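You operate a simulated robot arm through the tools that you are given. There is no shell and no other tool.

You run a simulated robot arm. Do the job below in one go: nothing can be reset, and whatever is moved stays where it is left.

Task
Take the green pouch from the trough and pump it up into the green band.
Fine: Shut the grid again; vent before the seal lever goes back; the pouch stays at the nozzle. Where these are worked on the way, their far stop is far enough and under half their travel is too little: seal lever, trough grid.

Only the result counts: the job must be done as asked and must still hold three seconds after the hand-in. Knocking over, shifting, dropping, spilling or breaking anything else fails it. A push-on lid holds only when it is set on centred and level and pressed home; a screw cap is set on level and turned clockwise until tight.

Robot
A 6-joint arm with a fingered hand, fixed in place. Base frame: the origin is on the floor under the middle of its stand, x ahead of it, y to its left, z up; the work surface is at about z = 80. Readings come in cm, degrees, newtons and seconds.
With the tool pointing down near the work surface it reaches from about 22 to 78 cm from the base axis. Its first joint turns from -115.0 to 115.0 degrees. Payload 4 kg.
Tool frame: the origin (TCP) lies between the finger pads and is the grasp point; the fingertips stand 2.6 cm ahead of it; z points along the fingers, y is the line along which they close. The gripper opens to 16.4 cm; its body begins 7.3 cm behind the TCP. The gripper is a hand of 5 fingers: y runs from the thumb to the fingers, the wrist lies at [0, 0, -23.9] in the tool frame.
Orientation is that of the tool frame in the base frame, as a unit quaternion [w, x, y, z]. With the fingers straight down and closing along the base's y, the tool's x points along the base's -x, its y along +y and its z along -z.

Tools
- The arm moves only by the tool move_arm. Its argument "steps" is one flat list of numbers, 6 for each row, row after row: the shift along the base's x, y, z in mm, then the turn, a rotation vector about the base's x, y, z in degrees. In form: [x, y, z, rx, ry, rz, x, y, z, rx, ry, rz, ...]. A call has 1 to 20 rows; each row shifts and turns the commanded pose from where the row before left it. Each row takes 0.2 s and may step no farther than 5 cm and 8.6 degrees from the row before; otherwise, the whole call is refused. A pose out of reach is approached as far as the arm can. The call stops where the force on the tool passes 90 N (or 10 N more than at its start, if that is more) or the arm is blocked; 0.2 s more then pass. In this call time passes only in rows, and 0.2 s behind the last. It gives the time, the measured TCP pose, the force on the tool (base axes), the opening and the grip force at its end, in the units of the frame above (readings bear some noise), with the torque about the TCP (base axes, N m) and any sound that the robot's microphone picked up.
- Cameras (640 x 400 px; columns grow to the right, rows downward): "scene" is fixed at [41.2, 48.61, 149.61]; the picture's right is [0.67, -0.74, 0.00], its down [-0.05, -0.05, -1.00] and it looks along [0.74, 0.67, -0.07] (base axes); focal length 214 px, centre (320, 200). "wrist" rides on the gripper at [5.1, -7, -9.3] in the tool frame; the picture's right is [0.81, 0.59, 0.00], its down [-0.43, 0.60, -0.68] and it looks along [-0.40, 0.55, 0.74] (tool axes); focal length 270 px, centre (320, 200). There is no depth. A picture from a camera that has moved, and an enlarged one, comes with that camera's place and axes in the base frame and with its lens. The place of the scene camera against the robot may be out by one fixed shift of up to 2.5 cm in any direction.
- grab_frame(camera): a new picture of that camera. It takes no simulated time.
- move_column(by): slides the trunk up (or, below 0, down) by that many cm; the arm rides with it, the base frame stays. It gives what a move gives, with no picture.
- set_fingers(finger1, finger2, finger3, finger4, thumb_bend): sets how far each is bent, from 0 (flat) to 1 (curled in); at 0.3 the hand is open as for a grip, at 0.7 the pads meet at the TCP. One left out holds its place. A second passes; each finger stops where it meets its share of the squeeze, and holds until it gets a number again. It is the only way to open and close the hand. It gives what a move gives, with no picture; readings hold the bend of each and the force on the fingers (four entries, about 0 where the hand has none), thumb and palm.
- close_up(camera, box): a new picture of the part [left, top, right, bottom] of that camera's present view, enlarged. It takes no simulated time.
- close_job(): hands the job in; it is judged then, once.

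Places have to be worked out from the pictures, the camera data and where the tool is seen. Open the gripper and draw the arm clear of the work before you hand the job in, unless the task says otherwise.

The tools are called after "Request:" by a JSON object that holds its "api" and its "payload". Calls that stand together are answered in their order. move_arm: Moves the arm, as the interface text tells. Its arguments: {"type":"object","properties":{"steps":{"type":"array"}},"required":["steps"]} The other tools are called the same way: move_column (by) moves the trunk up or down; set_fingers (finger1, finger2, finger3, finger4, thumb_bend) moves the fingers one by one; grab_frame (camera) takes a picture; close_up (camera, box) takes an enlarged picture of a part of a camera's view; close_job () hands the job in.

At the start:

```text
clock: 0.0
ee_pos: [35.7, 37.58, 128.73]
orientation: [-0.001, -0.001, 1.0, 0.0]
contact_force: [0.5, 0.0, -0.7]
wrist_torque: [-0.01, -0.03, 0.05]
opening: 16.42
grip_force: 0.0
shape: jaw
bend: [0.3, 0.3, 0.3, 0.3, 0.3]
finger forces: [0.0, 0.0, 0.1, 0.0, 0.1, 0.0]
trunk travel left (down, up): [-87.5, 11.5]
```

scene: 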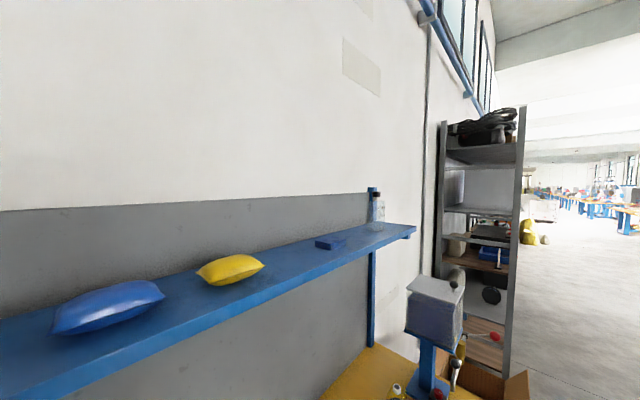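
wrist: 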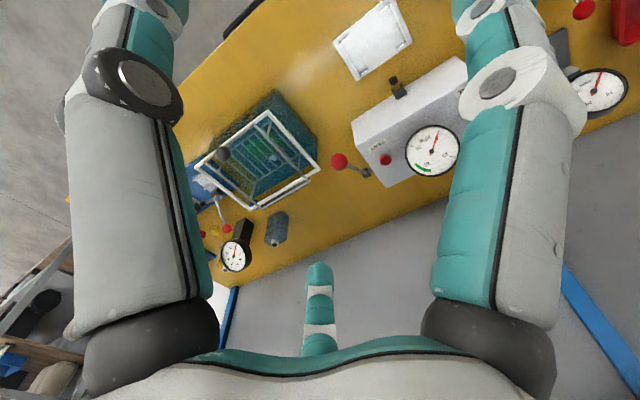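

The wrist view shows a yellow bench with a trough with a white grid, a white box with a gauge and red-knobbed lever, and others. I take enlarged views before moving anything.

Request:
{"api": "close_up", "payload": {"camera": "wrist", "box": [180, 80, 340, 280]}}

Request:
{"api": "close_up", "payload": {"camera": "wrist", "box": [310, 40, 480, 210]}}

Request:
{"api": "close_up", "payload": {"camera": "wrist", "box": [320, 0, 640, 200]}}

Request:
{"api": "close_up", "payload": {"camera": "scene", "box": [300, 240, 540, 400]}}

```text
2.00 times, centred on (260, 180) of wrist
camera zoom: at [30.75, 30.52, 138.02], right [-0.81, 0.59, 0.0], down [0.43, 0.6, 0.68], along [0.4, 0.55, -0.74], focal length 541 px, centre (440, 240)
```

zoom: 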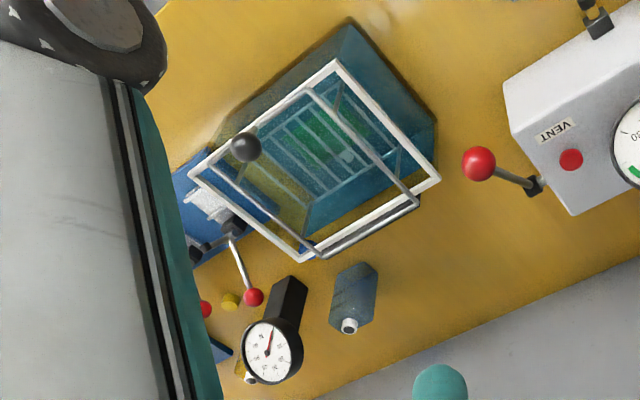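

```text
2.35 times, centred on (395, 125) of wrist
camera zoom: at [30.75, 30.52, 138.02], right [-0.81, 0.59, 0.0], down [0.43, 0.6, 0.68], along [0.4, 0.55, -0.74], focal length 636 px, centre (144, 376)
```

zoom: 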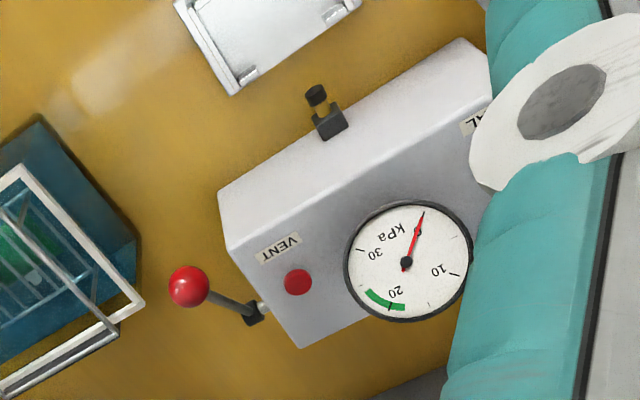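

```text
2.00 times, centred on (480, 100) of wrist
camera zoom: at [30.75, 30.52, 138.02], right [-0.81, 0.59, 0.0], down [0.43, 0.6, 0.68], along [0.4, 0.55, -0.74], focal length 541 px, centre (0, 400)
```

zoom: 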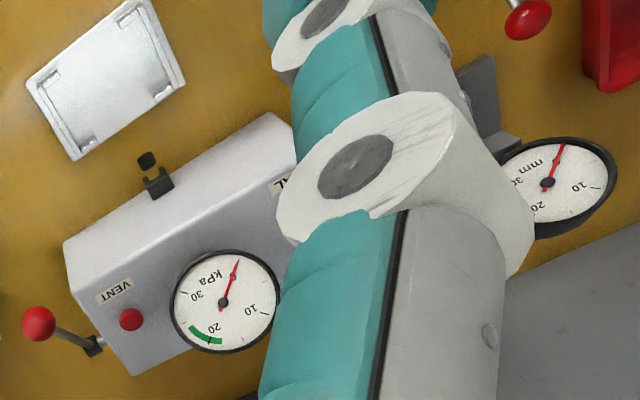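

```text
2.50 times, centred on (420, 320) of scene
camera zoom: at [41.2, 48.61, 149.61], right [0.67, -0.74, 0.0], down [-0.05, -0.05, -1.0], along [0.74, 0.67, -0.07], focal length 536 px, centre (70, -100)
```

zoom: 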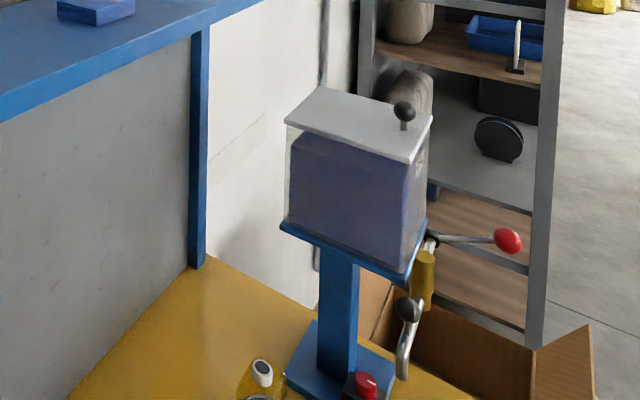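

The box with the kPa gauge, VENT button, and a red lever sits around (30–45, 55–68). A finger hides part of it, so I turn the hand about the vertical to see the hidden part; nothing is near the hand at this height.

Request:
{"api": "move_arm", "payload": {"steps": [0, 0, 0, 0, 0, 8, 0, 0, 0, 0, 0, 8, 0, 0, 0, 0, 0, 8, 0, 0, 0, 0, 0, 8]}}

Request:
{"api": "grab_frame", "payload": {"camera": "wrist"}}

Request:
{"api": "grab_frame", "payload": {"camera": "scene"}}

```text
clock: 1.0
ee_pos: [35.64, 37.39, 128.72]
orientation: [0.0, -0.276, 0.961, 0.0]
contact_force: [0.1, -0.5, -0.3]
wrist_torque: [-0.02, -0.03, 0.02]
opening: 16.39
grip_force: 0.0
shape: jaw
bend: [0.3, 0.3, 0.3, 0.3, 0.3]
finger forces: [0.0, 0.1, 0.0, 0.0, 0.0, 0.0]
trunk travel left (down, up): [-87.5, 11.5]
```

```text
taken
camera wrist: at [35.21, 28.87, 138.01], right [-1.0, 0.07, 0.0], down [0.05, 0.73, 0.68], along [0.05, 0.68, -0.74], focal length 270 px, centre (320, 200)
```

wrist: 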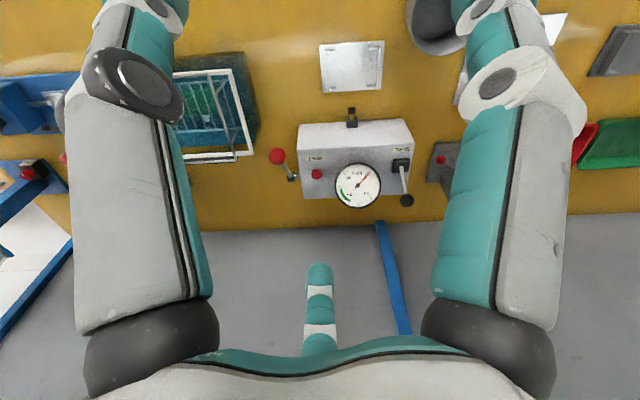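

```text
taken
```

scene: 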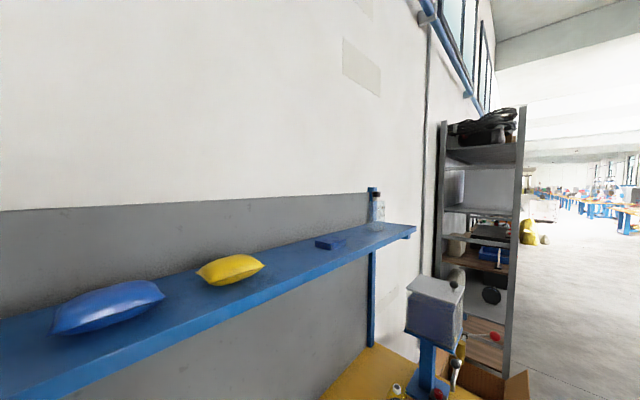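

Now the box is seen square-on with a black-knobbed lever at its -x end too. I enlarge it.

Request:
{"api": "close_up", "payload": {"camera": "wrist", "box": [260, 90, 430, 220]}}

Request:
{"api": "close_up", "payload": {"camera": "wrist", "box": [300, 20, 420, 140]}}

Request:
{"api": "close_up", "payload": {"camera": "wrist", "box": [160, 50, 300, 180]}}

Request:
{"api": "close_up", "payload": {"camera": "wrist", "box": [400, 0, 640, 200]}}

```text
3.08 times, centred on (345, 155) of wrist
camera zoom: at [35.21, 28.87, 138.01], right [-1.0, 0.07, 0.0], down [0.05, 0.73, 0.68], along [0.05, 0.68, -0.74], focal length 832 px, centre (243, 338)
```

zoom: 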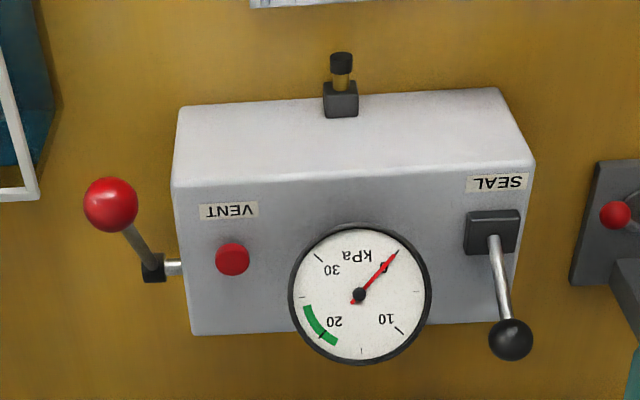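

```text
3.33 times, centred on (360, 80) of wrist
camera zoom: at [35.21, 28.87, 138.01], right [-1.0, 0.07, 0.0], down [0.05, 0.73, 0.68], along [0.05, 0.68, -0.74], focal length 901 px, centre (187, 600)
```

zoom: 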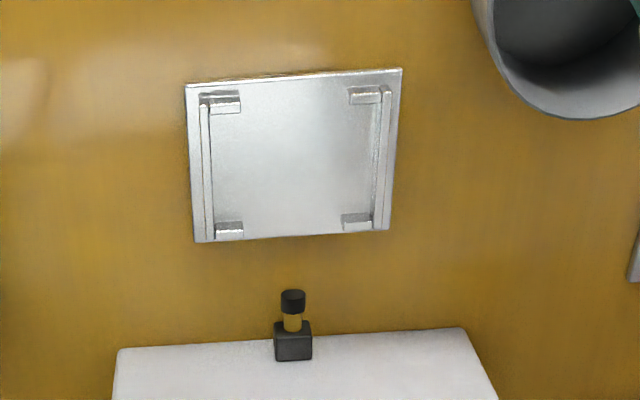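

```text
3.08 times, centred on (230, 115) of wrist
camera zoom: at [35.21, 28.87, 138.01], right [-1.0, 0.07, 0.0], down [0.05, 0.73, 0.68], along [0.05, 0.68, -0.74], focal length 832 px, centre (597, 462)
```

zoom: 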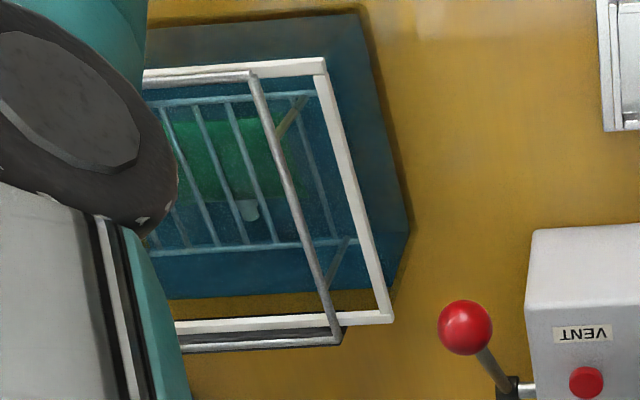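

```text
2.00 times, centred on (520, 100) of wrist
camera zoom: at [35.21, 28.87, 138.01], right [-1.0, 0.07, 0.0], down [0.05, 0.73, 0.68], along [0.05, 0.68, -0.74], focal length 541 px, centre (-80, 400)
```

zoom: 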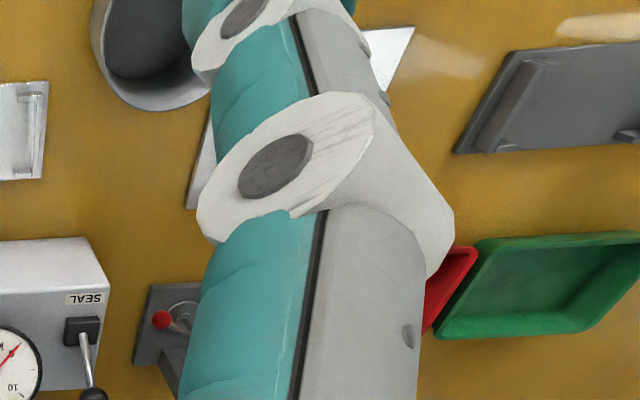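

The layout is now clear: box x 18–42, y 58–71, top z≈91; vent button near (38.5, 63.7), seal lever near (20.8, 63), nozzle facing -y at about (30.5, 53) with a railed plate in front, pump lever at the +x end. I move the hand so its camera looks straight at the trough.

Request:
{"api": "move_arm", "payload": {"steps": [38, -26, 0, 0, 0, 0, 38, -26, 0, 0, 0, 0, 38, -26, 0, 0, 0, 0, 38, -26, 0, 0, 0, 0, 38, -26, 0, 0, 0, 0, 38, -20, 0, 0, 0, 0]}}

Request:
{"api": "grab_frame", "payload": {"camera": "wrist"}}

Request:
{"api": "close_up", "payload": {"camera": "wrist", "box": [220, 20, 420, 200]}}

```text
clock: 2.4
ee_pos: [58.81, 22.48, 128.6]
orientation: [-0.001, -0.275, 0.961, -0.001]
contact_force: [0.6, -0.7, -0.7]
wrist_torque: [0.03, 0.03, 0.02]
opening: 16.4
grip_force: 0.0
shape: jaw
bend: [0.3, 0.3, 0.3, 0.3, 0.3]
finger forces: [0.0, 0.1, 0.0, 0.1, 0.1, 0.0]
trunk travel left (down, up): [-87.5, 11.5]
```

```text
taken
camera wrist: at [58.31, 13.81, 137.92], right [-1.0, 0.07, 0.0], down [0.05, 0.73, 0.68], along [0.05, 0.68, -0.74], focal length 270 px, centre (320, 200)
```

wrist: 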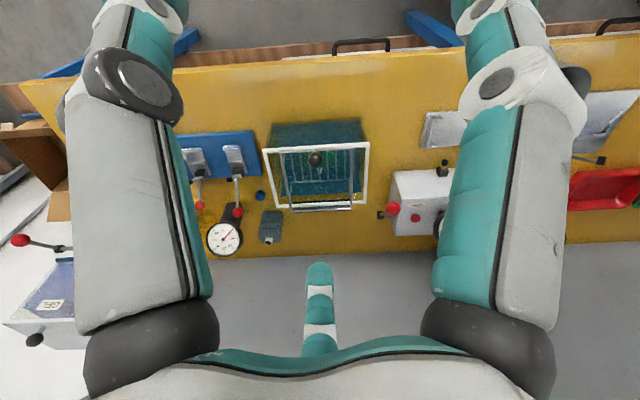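

```text
2.22 times, centred on (320, 110) of wrist
camera zoom: at [58.31, 13.81, 137.92], right [-1.0, 0.07, 0.0], down [0.05, 0.73, 0.68], along [0.05, 0.68, -0.74], focal length 601 px, centre (320, 400)
```

zoom: 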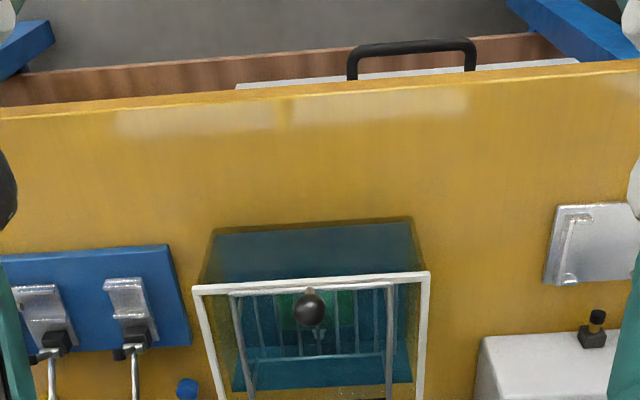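

The trough is seen from its front; I enlarge the grid and its knob.

Request:
{"api": "close_up", "payload": {"camera": "wrist", "box": [250, 110, 390, 225]}}

Request:
{"api": "close_up", "payload": {"camera": "wrist", "box": [360, 140, 460, 250]}}

```text
3.48 times, centred on (320, 168) of wrist
camera zoom: at [58.31, 13.81, 137.92], right [-1.0, 0.07, 0.0], down [0.05, 0.73, 0.68], along [0.05, 0.68, -0.74], focal length 940 px, centre (320, 313)
```

zoom: 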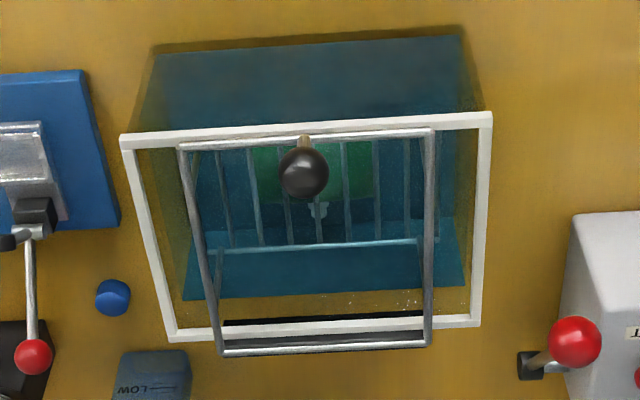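

```text
3.64 times, centred on (410, 195) of wrist
camera zoom: at [58.31, 13.81, 137.92], right [-1.0, 0.07, 0.0], down [0.05, 0.73, 0.68], along [0.05, 0.68, -0.74], focal length 983 px, centre (-7, 218)
```

zoom: 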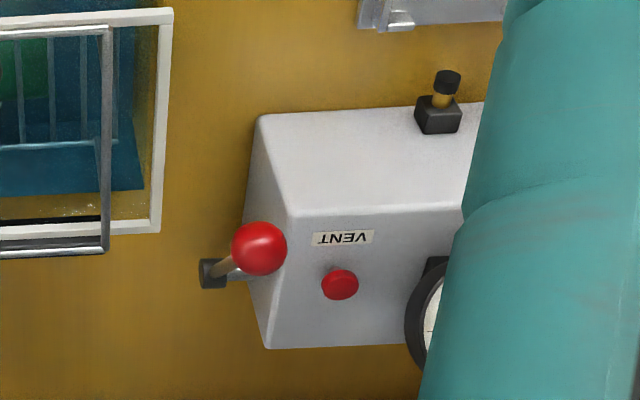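

The grid's frame and bars are hard to tell apart from this angle, so I move the camera more directly above the trough, staying high.

Request:
{"api": "move_arm", "payload": {"steps": [0, 45, 0, 0, 0, 0, 0, 45, 0, 0, 0, 0, 0, 45, 0, 0, 0, 0, -10, 45, 0, 0, 0, 0, -10, 40, 0, 0, 0, 0]}}

Request:
{"api": "grab_frame", "payload": {"camera": "wrist"}}

Request:
{"api": "close_up", "payload": {"camera": "wrist", "box": [220, 0, 420, 150]}}

```text
clock: 3.6
ee_pos: [56.47, 44.88, 128.77]
orientation: [0.0, -0.274, 0.962, -0.001]
contact_force: [-0.3, 0.9, 0.2]
wrist_torque: [-0.03, -0.02, 0.01]
opening: 16.41
grip_force: 0.0
shape: jaw
bend: [0.3, 0.3, 0.3, 0.3, 0.3]
finger forces: [0.0, 0.0, 0.1, 0.0, 0.1, 0.0]
trunk travel left (down, up): [-87.5, 11.5]
```

```text
taken
camera wrist: at [56.06, 36.23, 138.05], right [-1.0, 0.07, 0.0], down [0.05, 0.73, 0.68], along [0.05, 0.67, -0.74], focal length 270 px, centre (320, 200)
```

wrist: 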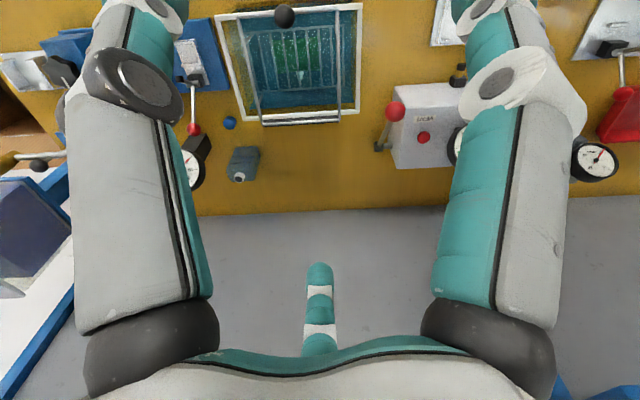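

```text
2.67 times, centred on (320, 75) of wrist
camera zoom: at [56.06, 36.23, 138.05], right [-1.0, 0.07, 0.0], down [0.05, 0.73, 0.68], along [0.05, 0.67, -0.74], focal length 721 px, centre (320, 533)
```

zoom: 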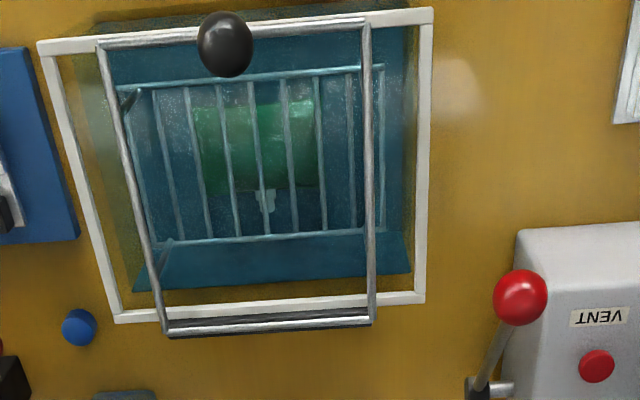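

The trough is a tank with its white rim at z≈91.7 (x 50.7–71.7, y 42–58); the grid is hinged along its +y edge at about y 58, z 93, with a ball knob at about (61.2, 42.0, 96.3). I go down to z≈112 for a closer look at the pouch, grid and hinge.

Request:
{"api": "move_arm", "payload": {"steps": [0, -30, -40, 0, 0, 0, 0, -20, -40, 0, 0, 0, 0, 0, -40, 0, 0, 0, 0, 0, -40, 0, 0, 0]}}

Request:
{"api": "grab_frame", "payload": {"camera": "wrist"}}

Request:
{"api": "close_up", "payload": {"camera": "wrist", "box": [200, 40, 440, 230]}}

```text
clock: 4.6
ee_pos: [56.87, 39.32, 112.78]
orientation: [0.0, -0.276, 0.961, 0.0]
contact_force: [-0.3, -0.2, 0.8]
wrist_torque: [-0.02, 0.0, 0.0]
opening: 16.39
grip_force: 0.1
shape: jaw
bend: [0.3, 0.3, 0.3, 0.3, 0.3]
finger forces: [0.1, 0.1, 0.0, 0.1, 0.0, 0.0]
trunk travel left (down, up): [-87.5, 11.5]
```

```text
taken
camera wrist: at [56.28, 30.84, 121.93], right [-1.0, 0.07, 0.0], down [0.05, 0.73, 0.68], along [0.05, 0.68, -0.74], focal length 270 px, centre (320, 200)
```

wrist: 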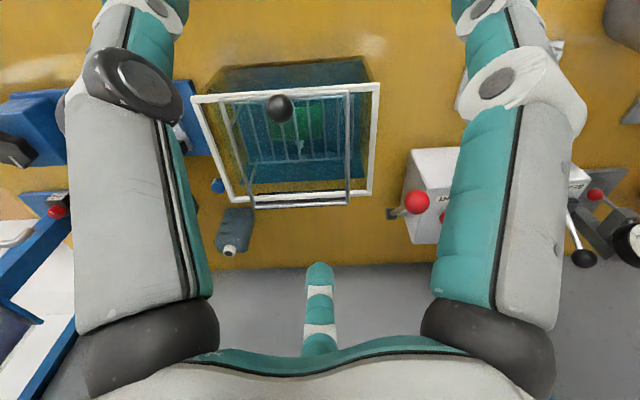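

```text
2.11 times, centred on (320, 135) of wrist
camera zoom: at [56.28, 30.84, 121.93], right [-1.0, 0.07, 0.0], down [0.05, 0.73, 0.68], along [0.05, 0.68, -0.74], focal length 569 px, centre (320, 337)
```

zoom: 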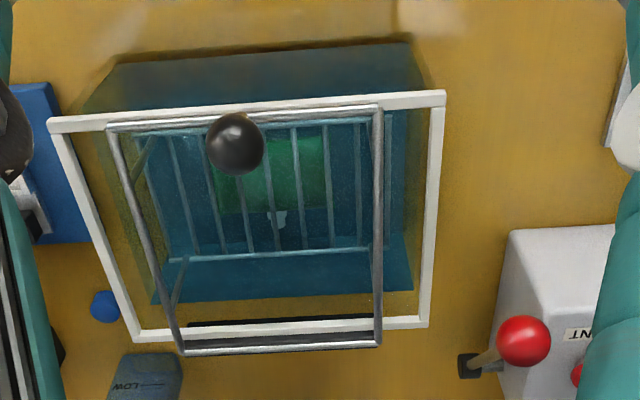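

The knob centre triangulates to about (61.2, 42.0, 96.3) and the grid's hinge rail to about y=57.8, z=93.3. I bring the hand above the knob and check the alignment.

Request:
{"api": "move_arm", "payload": {"steps": [22, 14, -20, 0, 0, 0, 22, 13, -40, 0, 0, 0]}}

Request:
{"api": "set_fingers", "payload": {"finger1": 0.48, "finger2": 0.48, "finger3": 0.48, "finger4": 0.48, "thumb_bend": 0.48}}

Request:
{"api": "grab_frame", "payload": {"camera": "wrist"}}

```text
clock: 5.2
ee_pos: [61.19, 42.33, 106.65]
orientation: [0.0, -0.276, 0.961, 0.001]
contact_force: [-0.1, 0.2, -0.4]
wrist_torque: [-0.01, 0.02, -0.01]
opening: 16.39
grip_force: 0.0
shape: jaw
bend: [0.3, 0.3, 0.3, 0.3, 0.3]
finger forces: [0.1, 0.0, 0.0, 0.0, 0.1, 0.1]
trunk travel left (down, up): [-87.5, 11.5]
```

```text
clock: 6.2
ee_pos: [61.13, 42.18, 106.65]
orientation: [-0.001, -0.275, 0.961, 0.0]
contact_force: [0.1, -0.5, 0.5]
wrist_torque: [0.01, 0.0, -0.02]
opening: 4.78
grip_force: 0.0
shape: fingers
bend: [0.48, 0.48, 0.48, 0.48, 0.48]
finger forces: [0.1, 0.0, 0.0, 0.0, 0.0, 0.0]
trunk travel left (down, up): [-87.5, 11.5]
```

```text
taken
camera wrist: at [60.59, 33.57, 116.0], right [-1.0, 0.07, 0.0], down [0.05, 0.73, 0.68], along [0.05, 0.68, -0.74], focal length 270 px, centre (320, 200)
```

wrist: 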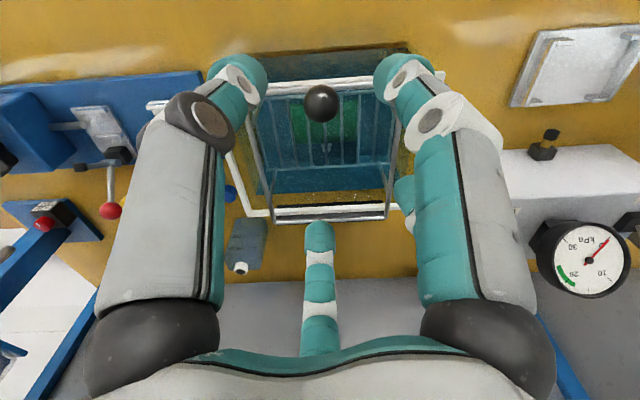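

The knob lies right under the TCP (est. 61.15, 41.9, 96.3), and the fingers stand 4.8 cm apart. I descend most of the way and look again.

Request:
{"api": "move_arm", "payload": {"steps": [0, -2, -30, 0, 0, 0, 0, -1, -30, 0, 0, 0, 0, 0, -15, 0, 0, 0]}}

Request:
{"api": "grab_frame", "payload": {"camera": "wrist"}}

```text
clock: 7.0
ee_pos: [60.94, 41.94, 99.33]
orientation: [0.0, -0.276, 0.961, 0.001]
contact_force: [0.3, 0.7, 1.0]
wrist_torque: [0.01, -0.01, 0.01]
opening: 4.77
grip_force: 0.1
shape: fingers
bend: [0.48, 0.48, 0.48, 0.48, 0.48]
finger forces: [0.0, 0.0, 0.0, 0.0, 0.0, 0.0]
trunk travel left (down, up): [-87.5, 11.5]
```

```text
taken
camera wrist: at [60.48, 33.27, 108.54], right [-1.0, 0.07, 0.0], down [0.05, 0.73, 0.68], along [0.05, 0.68, -0.74], focal length 270 px, centre (320, 200)
```

wrist: 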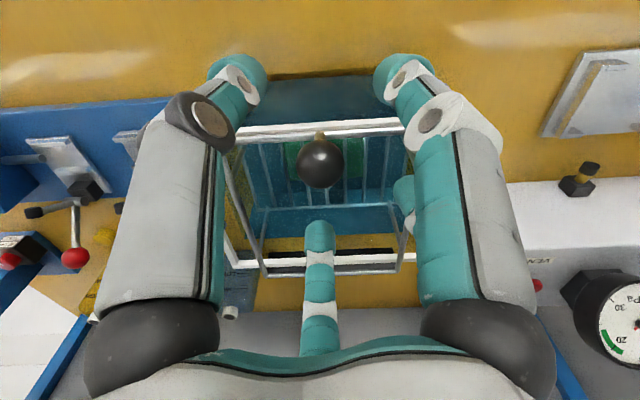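

The knob stays centred between the fingers. I lower the last 2.7 cm and close on it.

Request:
{"api": "move_arm", "payload": {"steps": [2, -1, -14, 0, 0, 0, 0, 0, -13, 0, 0, 0]}}

Request:
{"api": "grab_frame", "payload": {"camera": "wrist"}}

```text
clock: 7.6
ee_pos: [61.11, 41.81, 96.72]
orientation: [0.0, -0.276, 0.961, 0.0]
contact_force: [0.7, -0.2, 1.0]
wrist_torque: [-0.02, 0.02, -0.01]
opening: 4.73
grip_force: 0.0
shape: fingers
bend: [0.48, 0.48, 0.48, 0.48, 0.48]
finger forces: [0.0, 0.0, 0.0, 0.0, 0.1, 0.0]
trunk travel left (down, up): [-87.5, 11.5]
```

```text
taken
camera wrist: at [60.63, 33.19, 105.86], right [-1.0, 0.07, 0.0], down [0.05, 0.73, 0.68], along [0.05, 0.68, -0.74], focal length 270 px, centre (320, 200)
```

wrist: 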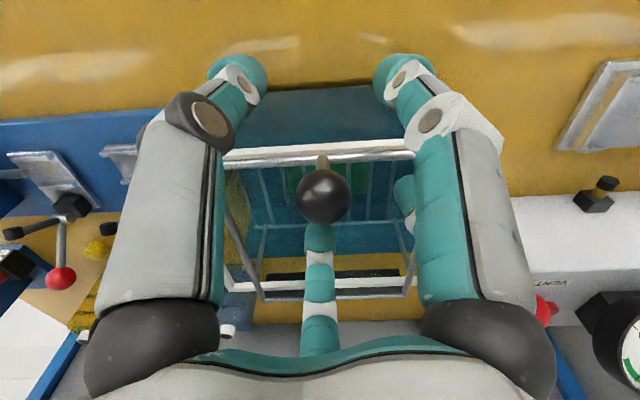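

The knob is at the TCP point in the picture and no contact is felt. I close all fingers on it.

Request:
{"api": "set_fingers", "payload": {"finger1": 0.7, "finger2": 0.7, "finger3": 0.7, "finger4": 0.7, "thumb_bend": 0.7}}

Request:
{"api": "grab_frame", "payload": {"camera": "wrist"}}

```text
clock: 8.6
ee_pos: [60.96, 41.79, 96.59]
orientation: [-0.001, -0.275, 0.961, 0.0]
contact_force: [-0.2, 2.3, -2.5]
wrist_torque: [0.03, 0.03, -0.01]
opening: 0.02
grip_force: 8.3
shape: fingers
bend: [0.68, 0.67, 0.66, 0.67, 0.68]
finger forces: [2.3, 3.5, 3.8, 2.5, 3.4, 0.0]
trunk travel left (down, up): [-87.5, 11.5]
```

```text
taken
camera wrist: at [60.63, 33.23, 105.87], right [-1.0, 0.07, 0.0], down [0.05, 0.73, 0.68], along [0.05, 0.68, -0.74], focal length 270 px, centre (320, 200)
```

wrist: 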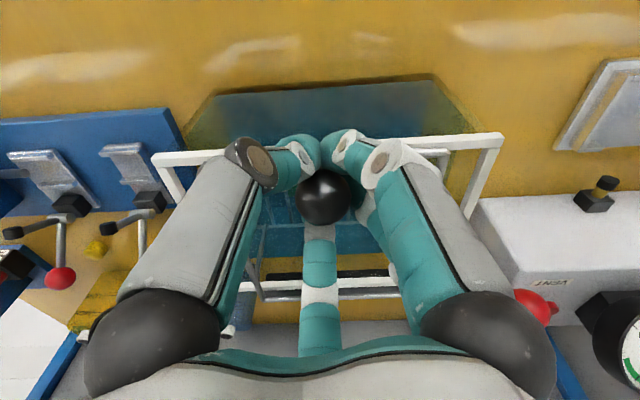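

All five fingers wrap the ball with about 3 N each. I start lifting along the hinge arc (first 20 degrees) and watch the force.

Request:
{"api": "move_arm", "payload": {"steps": [0, 3.2, 13.7, 0, 0, 0, 0, 4.4, 13.5, 0, 0, 0, 0, 5.6, 13, 0, 0, 0, 0, 6.7, 12.5, 0, 0, 0]}}

Request:
{"api": "grab_frame", "payload": {"camera": "wrist"}}

```text
clock: 9.6
ee_pos: [61.08, 43.83, 101.68]
orientation: [-0.001, -0.275, 0.962, 0.0]
contact_force: [-2.8, -4.3, -2.6]
wrist_torque: [-0.21, 0.05, 0.04]
opening: 0.0
grip_force: 9.7
shape: fingers
bend: [0.68, 0.67, 0.67, 0.68, 0.69]
finger forces: [5.0, 2.9, 5.1, 2.5, 3.7, 0.1]
trunk travel left (down, up): [-87.5, 11.5]
```

```text
taken
camera wrist: at [60.63, 35.23, 111.1], right [-1.0, 0.07, 0.0], down [0.05, 0.73, 0.68], along [0.05, 0.67, -0.74], focal length 270 px, centre (320, 200)
```

wrist: 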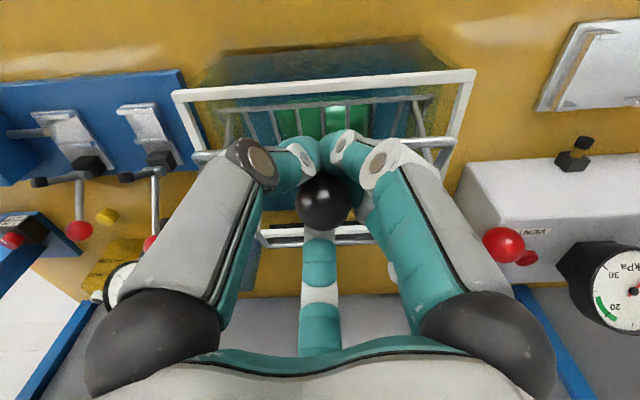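

The grid is rising with only a few newtons. I continue the arc to about 40 degrees while leaning the hand a little toward +x to keep within reach.

Request:
{"api": "move_arm", "payload": {"steps": [0, 7.7, 11.8, 0, -3, 0, 0, 8.7, 11.1, 0, -3, 0, 0, 9.7, 10.3, 0, -3, 0, 0, 10.5, 9.4, 0, -3, 0]}}

Request:
{"api": "grab_frame", "payload": {"camera": "wrist"}}

```text
clock: 10.6
ee_pos: [60.86, 47.17, 106.3]
orientation: [0.101, -0.274, 0.956, -0.03]
contact_force: [-13.9, -17.4, 6.1]
wrist_torque: [-1.05, 0.55, -0.27]
opening: 0.13
grip_force: 30.7
shape: fingers
bend: [0.64, 0.67, 0.66, 0.68, 0.69]
finger forces: [39.1, 6.3, 7.0, 5.2, 3.4, 0.0]
trunk travel left (down, up): [-87.5, 11.5]
```

```text
taken
camera wrist: at [58.45, 38.57, 115.25], right [-0.98, 0.07, -0.21], down [-0.09, 0.73, 0.67], along [0.2, 0.67, -0.71], focal length 270 px, centre (320, 200)
```

wrist: 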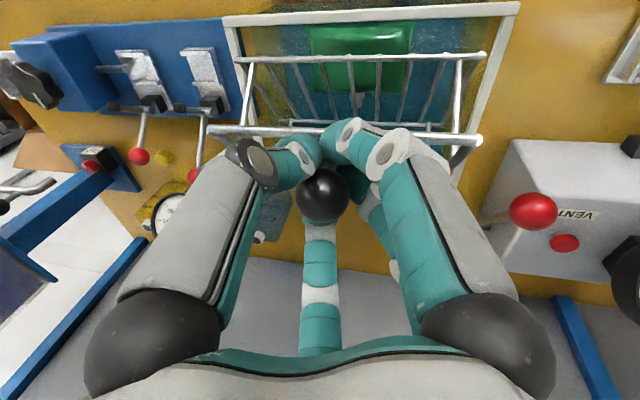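

Finger 1 takes 39 N where the knob's stem is turning into it. I loosen the fingers a little (still caging the ball) to see whether the grid holds itself up by friction.

Request:
{"api": "set_fingers", "payload": {"finger1": 0.57, "finger2": 0.6, "finger3": 0.6, "finger4": 0.6, "thumb_bend": 0.58}}

Request:
{"api": "grab_frame", "payload": {"camera": "wrist"}}

```text
clock: 11.6
ee_pos: [61.15, 47.53, 106.1]
orientation: [0.101, -0.273, 0.956, -0.029]
contact_force: [-0.3, 0.9, -0.1]
wrist_torque: [0.0, -0.01, -0.02]
opening: 2.65
grip_force: 0.1
shape: fingers
bend: [0.56, 0.6, 0.6, 0.6, 0.57]
finger forces: [0.0, 0.0, 0.1, 0.0, 0.1, 0.0]
trunk travel left (down, up): [-87.5, 11.5]
```

```text
taken
camera wrist: at [58.7, 38.86, 115.03], right [-0.98, 0.07, -0.21], down [-0.09, 0.73, 0.67], along [0.2, 0.68, -0.71], focal length 270 px, centre (320, 200)
```

wrist: 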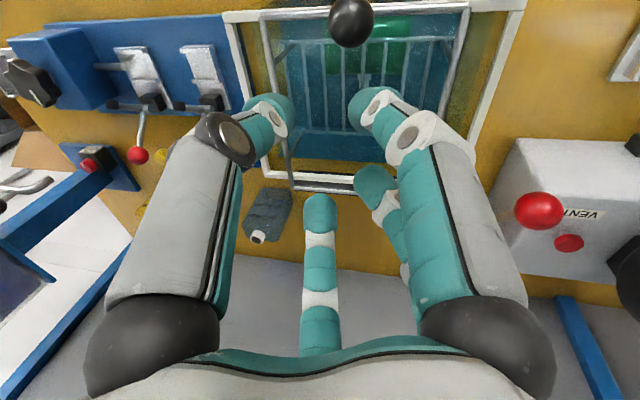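

The grid drops shut by itself when let go, so it must be carried past its balance point. New plan: turn the hand so the thumb is on the -y side, lift the knob with fingers 1–4 with the thumb open, then catch the rail with the thumb and push the grid on over. First I back off, straighten and turn the hand.

Request:
{"api": "move_arm", "payload": {"steps": [0, -10, 10, 0, 6, 0, 0, -10, 0, 0, 6, 0, 0, -10, 0, 0, 0, -8, 0, -10, 0, 0, 0, -8, 0, -10, 0, 0, 0, -8, 0, -6, 0, 0, 0, -8]}}

Request:
{"api": "set_fingers", "payload": {"finger1": 0.46, "finger2": 0.46, "finger3": 0.46, "finger4": 0.46, "thumb_bend": 0.2}}

Request:
{"api": "grab_frame", "payload": {"camera": "wrist"}}

```text
clock: 13.0
ee_pos: [61.22, 41.81, 107.05]
orientation: [0.0, 0.0, 1.0, 0.001]
contact_force: [0.3, 1.0, -0.3]
wrist_torque: [0.04, -0.02, 0.0]
opening: 2.66
grip_force: 0.0
shape: fingers
bend: [0.56, 0.6, 0.6, 0.6, 0.57]
finger forces: [0.1, 0.1, 0.1, 0.0, 0.1, 0.0]
trunk travel left (down, up): [-87.5, 11.5]
```

```text
clock: 14.0
ee_pos: [61.21, 41.91, 107.18]
orientation: [0.001, 0.0, 1.0, -0.001]
contact_force: [1.6, -0.6, 0.7]
wrist_torque: [0.01, 0.03, 0.01]
opening: 8.68
grip_force: 0.0
shape: fingers
bend: [0.46, 0.46, 0.46, 0.46, 0.2]
finger forces: [0.0, 0.0, 0.0, 0.0, 0.0, 0.0]
trunk travel left (down, up): [-87.5, 11.5]
```

```text
taken
camera wrist: at [56.19, 34.87, 116.36], right [-0.81, 0.59, 0.0], down [0.43, 0.6, 0.68], along [0.4, 0.55, -0.74], focal length 270 px, centre (320, 200)
```

wrist: 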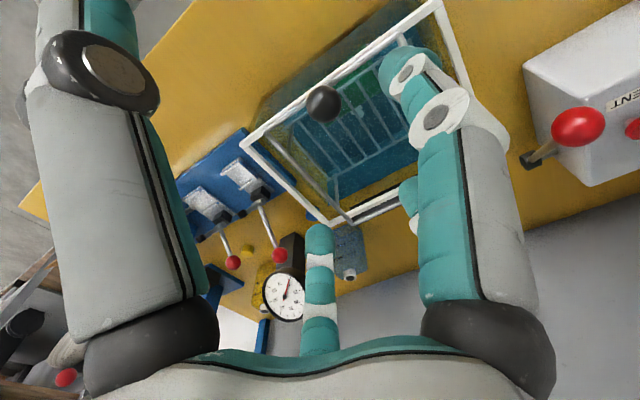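

The knob is again under the TCP with the thumb folded out on the -y side. I lower onto it and grip with fingers 1–4.

Request:
{"api": "move_arm", "payload": {"steps": [0, 0, -35, 0, 0, 0, -1, 0, -35, 0, 0, 0, 0, 0, -36, 0, 0, 0]}}

Request:
{"api": "set_fingers", "payload": {"finger1": 0.7, "finger2": 0.7, "finger3": 0.7, "finger4": 0.7}}

Request:
{"api": "grab_frame", "payload": {"camera": "wrist"}}

```text
clock: 14.8
ee_pos: [61.2, 41.98, 96.36]
orientation: [0.001, 0.0, 1.0, 0.001]
contact_force: [-0.7, 0.9, -1.1]
wrist_torque: [-0.03, 0.02, -0.03]
opening: 8.67
grip_force: 0.1
shape: fingers
bend: [0.46, 0.46, 0.46, 0.46, 0.2]
finger forces: [0.1, 0.0, 0.0, 0.0, 0.0, 0.0]
trunk travel left (down, up): [-87.5, 11.5]
```

```text
clock: 15.8
ee_pos: [61.14, 41.99, 96.41]
orientation: [0.0, 0.0, 1.0, -0.001]
contact_force: [-2.1, 3.0, -2.7]
wrist_torque: [0.04, 0.01, 0.0]
opening: 8.41
grip_force: 5.1
shape: fingers
bend: [0.68, 0.67, 0.68, 0.68, 0.2]
finger forces: [2.3, 3.2, 2.8, 1.7, 0.0, 0.0]
trunk travel left (down, up): [-87.5, 11.5]
```

```text
taken
camera wrist: at [56.19, 34.98, 105.62], right [-0.81, 0.59, 0.0], down [0.43, 0.6, 0.68], along [0.4, 0.55, -0.74], focal length 270 px, centre (320, 200)
```

wrist: 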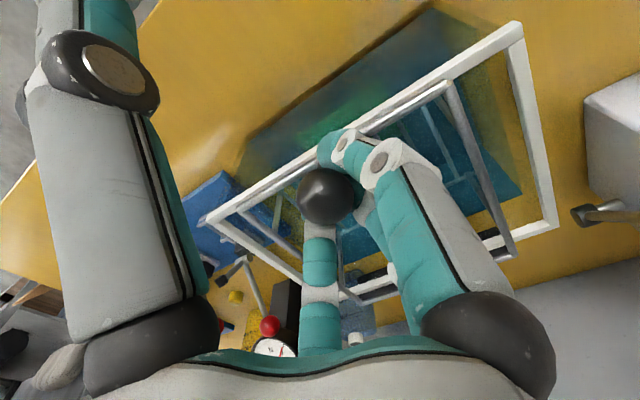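

Four fingers hold the ball. I lift along the arc to 40 degrees, tilting the hand slightly outward.

Request:
{"api": "move_arm", "payload": {"steps": [0, 3.2, 13.7, 0, 0, 0, 0, 4.4, 13.5, 0, 0, 0, 0, 5.6, 13, 0, 0, 0, 0, 6.7, 12.5, 0, 0, 0, 0, 7.7, 11.8, 2, 0, 0, 0, 8.7, 11.1, 2, 0, 0, 0, 9.7, 10.3, 2, 0, 0, 0, 10.5, 9.4, 2, 0, 0]}}

Request:
{"api": "grab_frame", "payload": {"camera": "wrist"}}

```text
clock: 17.6
ee_pos: [60.96, 47.61, 105.88]
orientation: [-0.001, 0.0, 0.998, 0.07]
contact_force: [0.1, 0.6, -8.6]
wrist_torque: [-0.11, -0.04, -0.02]
opening: 8.46
grip_force: 4.7
shape: fingers
bend: [0.69, 0.68, 0.68, 0.69, 0.2]
finger forces: [0.0, 4.7, 4.4, 0.0, 0.1, 0.0]
trunk travel left (down, up): [-87.5, 11.5]
```

```text
taken
camera wrist: at [56.05, 39.36, 114.08], right [-0.81, 0.58, 0.08], down [0.43, 0.5, 0.75], along [0.4, 0.64, -0.65], focal length 270 px, centre (320, 200)
```

wrist: 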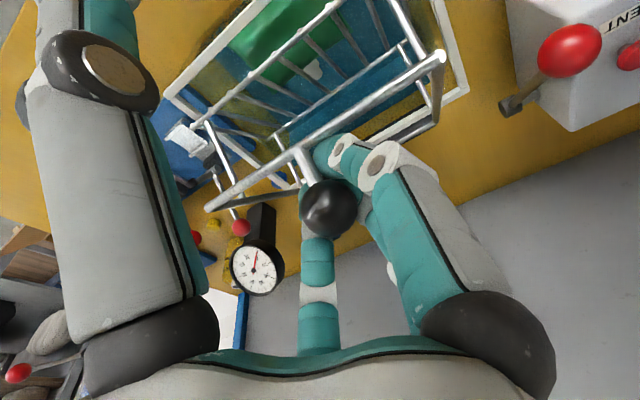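

The load is about 9 N, carried by fingers 2 and 3; the rail is swinging to the thumb side as planned. I go on to about 50 degrees, then bring the thumb in behind the rail.

Request:
{"api": "move_arm", "payload": {"steps": [0, 11.3, 8.4, 0, 0, 0, 0, 12, 7.5, 0, 0, 0]}}

Request:
{"api": "set_fingers", "payload": {"thumb_bend": 0.62}}

Request:
{"api": "grab_frame", "payload": {"camera": "wrist"}}

```text
clock: 18.2
ee_pos: [61.06, 50.04, 107.56]
orientation: [-0.001, 0.0, 0.998, 0.07]
contact_force: [0.0, 2.1, -13.3]
wrist_torque: [-0.21, -0.03, -0.06]
opening: 8.49
grip_force: 5.6
shape: fingers
bend: [0.69, 0.67, 0.67, 0.69, 0.2]
finger forces: [0.0, 6.4, 6.0, 0.0, 0.0, 0.0]
trunk travel left (down, up): [-87.5, 11.5]
```

```text
clock: 19.2
ee_pos: [61.08, 50.05, 107.66]
orientation: [-0.001, 0.0, 0.998, 0.069]
contact_force: [-0.7, 2.0, -12.8]
wrist_torque: [-0.15, -0.04, 0.0]
opening: 1.07
grip_force: 7.2
shape: fingers
bend: [0.69, 0.67, 0.67, 0.7, 0.61]
finger forces: [0.7, 6.5, 5.8, 0.1, 1.9, 0.1]
trunk travel left (down, up): [-87.5, 11.5]
```

```text
taken
camera wrist: at [56.12, 41.7, 115.79], right [-0.81, 0.58, 0.08], down [0.43, 0.5, 0.75], along [0.4, 0.64, -0.65], focal length 270 px, centre (320, 200)
```

wrist: 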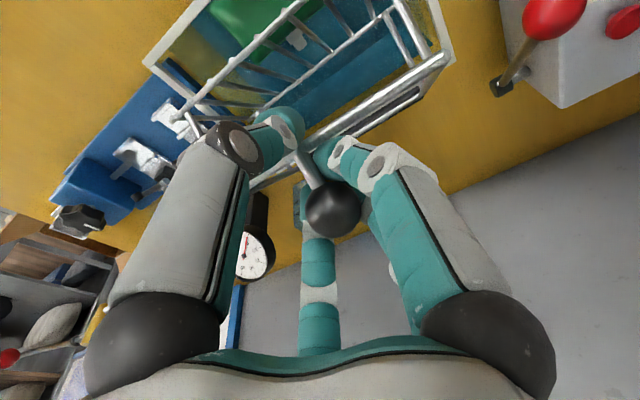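

The thumb now touches the rail side lightly (1.9 N) and the ball is still held. I carry on to about 65 degrees in small steps.

Request:
{"api": "move_arm", "payload": {"steps": [0, 12.6, 6.3, 1, 0, 0, 0, 13.1, 5.3, 1, 0, 0, 0, 13.5, 4.1, 1, 0, 0]}}

Request:
{"api": "grab_frame", "payload": {"camera": "wrist"}}

```text
clock: 20.0
ee_pos: [61.06, 54.03, 109.14]
orientation: [0.0, 0.0, 0.996, 0.094]
contact_force: [0.4, 0.4, -14.1]
wrist_torque: [-0.23, -0.01, -0.01]
opening: 1.05
grip_force: 7.5
shape: fingers
bend: [0.7, 0.67, 0.67, 0.7, 0.61]
finger forces: [0.0, 6.7, 6.7, 0.0, 1.9, 0.0]
trunk travel left (down, up): [-87.5, 11.5]
```

```text
taken
camera wrist: at [56.12, 45.26, 116.85], right [-0.81, 0.58, 0.11], down [0.43, 0.46, 0.78], along [0.4, 0.68, -0.62], focal length 270 px, centre (320, 200)
```

wrist: 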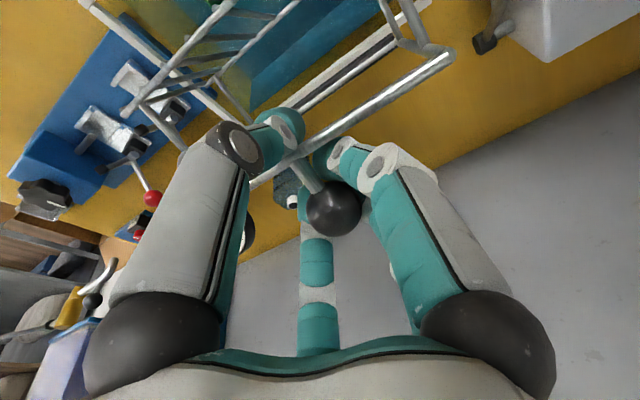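

The grip follows well (about 14 N). I continue to about 80 degrees, leaning the hand outward for reach.

Request:
{"api": "move_arm", "payload": {"steps": [0, 13.8, 2.9, 2, -2.5, 0, 0, 14, 1.6, 2, -2.5, 0, 0, 14.1, 0.5, 2, -2.5, 0]}}

Request:
{"api": "grab_frame", "payload": {"camera": "wrist"}}

```text
clock: 20.8
ee_pos: [61.21, 58.05, 109.59]
orientation: [0.065, -0.006, 0.987, 0.147]
contact_force: [-1.9, -3.6, -15.0]
wrist_torque: [-0.3, -0.03, 0.02]
opening: 0.86
grip_force: 9.3
shape: fingers
bend: [0.69, 0.67, 0.67, 0.7, 0.61]
finger forces: [1.6, 8.0, 5.7, 1.1, 2.2, 0.1]
trunk travel left (down, up): [-87.5, 11.5]
```

```text
taken
camera wrist: at [55.24, 48.68, 115.72], right [-0.82, 0.57, 0.07], down [0.32, 0.37, 0.87], along [0.47, 0.74, -0.49], focal length 270 px, centre (320, 200)
```

wrist: 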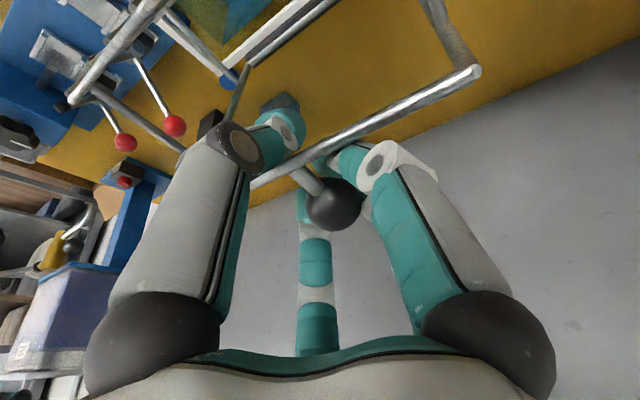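

Still held, with about 15 N mostly radial. I carry on to about 95 degrees, leaning the hand more toward +x and easing the radius slightly.

Request:
{"api": "move_arm", "payload": {"steps": [0, 14, -2, 0, -6, 0, 0, 14, -3, 0, -6, 0, 0, 13.7, -4, 0, -6, 0]}}

Request:
{"api": "grab_frame", "payload": {"camera": "wrist"}}

```text
clock: 21.6
ee_pos: [60.92, 62.23, 109.04]
orientation: [0.22, -0.03, 0.964, 0.146]
contact_force: [-3.2, -1.9, 3.0]
wrist_torque: [-0.15, 0.19, -0.4]
opening: 1.48
grip_force: 6.5
shape: fingers
bend: [0.69, 0.68, 0.68, 0.69, 0.59]
finger forces: [6.9, 0.0, 0.1, 0.0, 5.9, 0.0]
trunk travel left (down, up): [-87.5, 11.5]
```

```text
taken
camera wrist: at [53.6, 52.72, 112.92], right [-0.8, 0.57, -0.19], down [0.04, 0.37, 0.93], along [0.6, 0.74, -0.31], focal length 270 px, centre (320, 200)
```

wrist: 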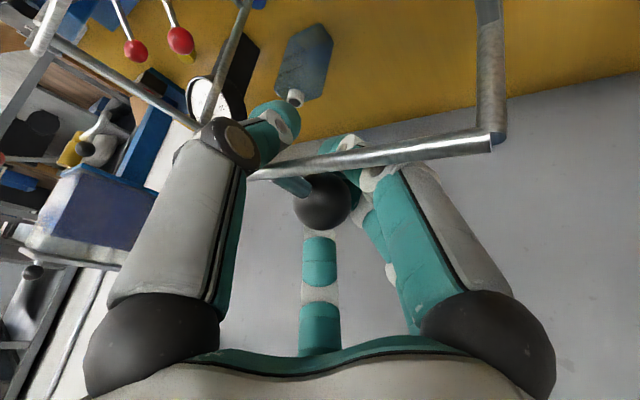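

At about 95 degrees now, with the thumb and finger 1 bearing lightly. I continue over toward 110 degrees, watching for the far stop.

Request:
{"api": "move_arm", "payload": {"steps": [0, 13.4, -4.4, 1, -4, 0, 0, 13, -5.6, 1, -4, 0, 0, 12.5, -6.7, 1, -4, 0]}}

Request:
{"api": "grab_frame", "payload": {"camera": "wrist"}}

```text
clock: 22.4
ee_pos: [61.22, 66.14, 107.53]
orientation: [0.321, -0.038, 0.931, 0.168]
contact_force: [1.2, 1.7, 12.3]
wrist_torque: [-0.63, 0.87, -0.64]
opening: 1.05
grip_force: 11.6
shape: fingers
bend: [0.7, 0.68, 0.68, 0.69, 0.61]
finger forces: [15.2, 0.0, 0.0, 0.0, 8.0, 0.0]
trunk travel left (down, up): [-87.5, 11.5]
```

```text
taken
camera wrist: at [52.96, 56.59, 109.22], right [-0.75, 0.58, -0.32], down [-0.16, 0.31, 0.94], along [0.65, 0.75, -0.14], focal length 270 px, centre (320, 200)
```

wrist: 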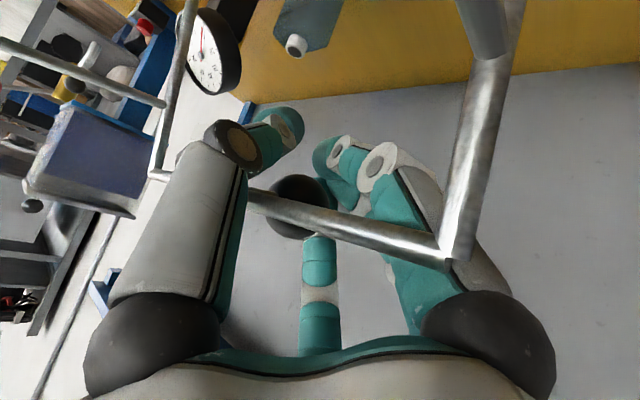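

The grid is at about 110 degrees, held between fingers and thumb (12 N). I push on another 10 degrees, rotating the hand with it.

Request:
{"api": "move_arm", "payload": {"steps": [0, 11.8, -7.7, -4, -3, 0, 0, 11.1, -8.7, -4, -3, 0]}}

Request:
{"api": "grab_frame", "payload": {"camera": "wrist"}}

```text
clock: 23.0
ee_pos: [60.95, 68.15, 105.46]
orientation: [0.365, -0.07, 0.923, 0.098]
contact_force: [0.4, 4.0, 6.7]
wrist_torque: [-0.34, 0.43, -0.22]
opening: 0.74
grip_force: 5.4
shape: fingers
bend: [0.69, 0.68, 0.69, 0.67, 0.62]
finger forces: [0.4, 0.0, 0.0, 3.8, 0.0, 7.4]
trunk travel left (down, up): [-87.5, 11.5]
```

```text
taken
camera wrist: at [52.52, 59.02, 107.65], right [-0.7, 0.52, -0.48], down [-0.25, 0.45, 0.86], along [0.66, 0.73, -0.18], focal length 270 px, centre (320, 200)
```

wrist: 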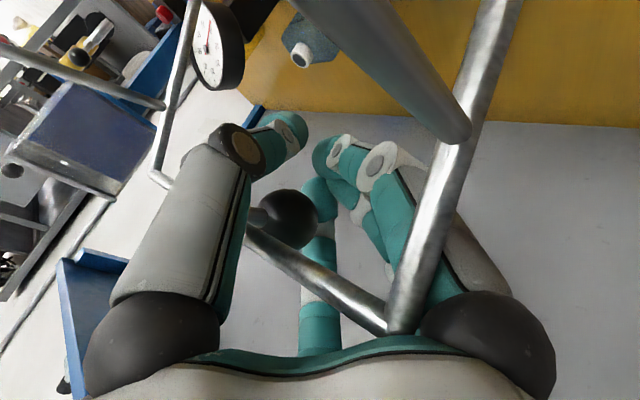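

The palm now touches the frame and the thumb carries nothing, so the grid may be past balance or at its stop. I open fingers 1–4 part-way, leaving the thumb as a guard on the -y side, to see whether it stays.

Request:
{"api": "set_fingers", "payload": {"finger1": 0.5, "finger2": 0.4, "finger3": 0.4, "finger4": 0.45}}

Request:
{"api": "grab_frame", "payload": {"camera": "wrist"}}

```text
clock: 24.0
ee_pos: [60.84, 68.3, 105.52]
orientation: [0.364, -0.069, 0.923, 0.099]
contact_force: [-6.6, 1.2, 2.0]
wrist_torque: [-0.13, -0.08, -0.36]
opening: 3.21
grip_force: 3.9
shape: fingers
bend: [0.5, 0.4, 0.4, 0.45, 0.62]
finger forces: [1.1, 0.0, 0.1, 0.0, 0.0, 5.0]
trunk travel left (down, up): [-87.5, 11.5]
```

```text
taken
camera wrist: at [52.53, 59.0, 107.69], right [-0.7, 0.52, -0.48], down [-0.25, 0.45, 0.86], along [0.66, 0.73, -0.18], focal length 270 px, centre (320, 200)
```

wrist: 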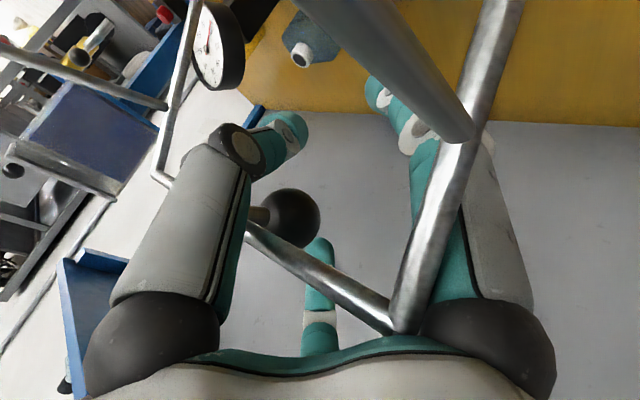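

The grid has not dropped. I back the hand off about 8 mm along its own axis, keeping the thumb on the -y side of the rail as a guard.

Request:
{"api": "move_arm", "payload": {"steps": [-5.3, 0, 5.7, 0, 0, 0]}}

Request:
{"api": "grab_frame", "payload": {"camera": "wrist"}}

```text
clock: 24.4
ee_pos: [60.54, 68.19, 105.96]
orientation: [0.364, -0.069, 0.924, 0.098]
contact_force: [-0.2, 0.1, -1.3]
wrist_torque: [-0.02, -0.07, -0.05]
opening: 3.2
grip_force: 0.6
shape: fingers
bend: [0.5, 0.4, 0.4, 0.45, 0.62]
finger forces: [0.7, 0.0, 0.0, 0.0, 0.0, 0.0]
trunk travel left (down, up): [-87.5, 11.5]
```

```text
taken
camera wrist: at [52.23, 58.97, 108.23], right [-0.7, 0.53, -0.48], down [-0.25, 0.45, 0.86], along [0.66, 0.72, -0.18], focal length 270 px, centre (320, 200)
```

wrist: 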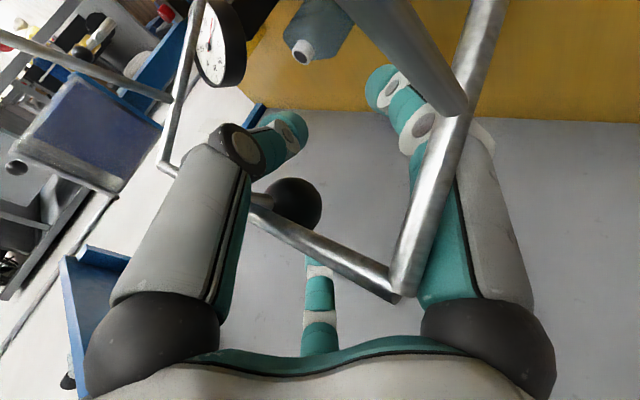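

Forces are near zero, so the grid stays open by itself at about 113 degrees (knob now near (61.1, 67.3, 106.9)). I open the thumb and finger 4 moderately so the rail can slip out between them when I withdraw.

Request:
{"api": "set_fingers", "payload": {"finger1": 0.52, "finger4": 0.42, "finger3": 0.35, "finger2": 0.4, "thumb_bend": 0.42}}

Request:
{"api": "grab_frame", "payload": {"camera": "wrist"}}

```text
clock: 25.4
ee_pos: [60.49, 68.32, 106.06]
orientation: [0.364, -0.069, 0.924, 0.099]
contact_force: [-1.1, 0.4, -0.7]
wrist_torque: [0.03, -0.05, -0.04]
opening: 5.19
grip_force: 0.6
shape: fingers
bend: [0.52, 0.4, 0.35, 0.42, 0.42]
finger forces: [0.8, 0.0, 0.0, 0.1, 0.0, 0.1]
trunk travel left (down, up): [-87.5, 11.5]
```

```text
taken
camera wrist: at [52.16, 59.05, 108.23], right [-0.7, 0.53, -0.48], down [-0.25, 0.45, 0.86], along [0.66, 0.73, -0.18], focal length 270 px, centre (320, 200)
```

wrist: 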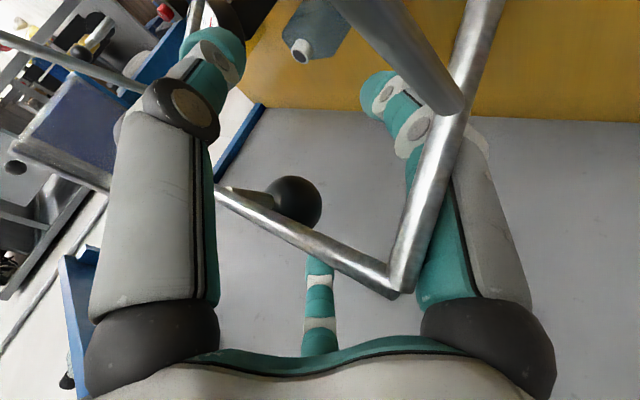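

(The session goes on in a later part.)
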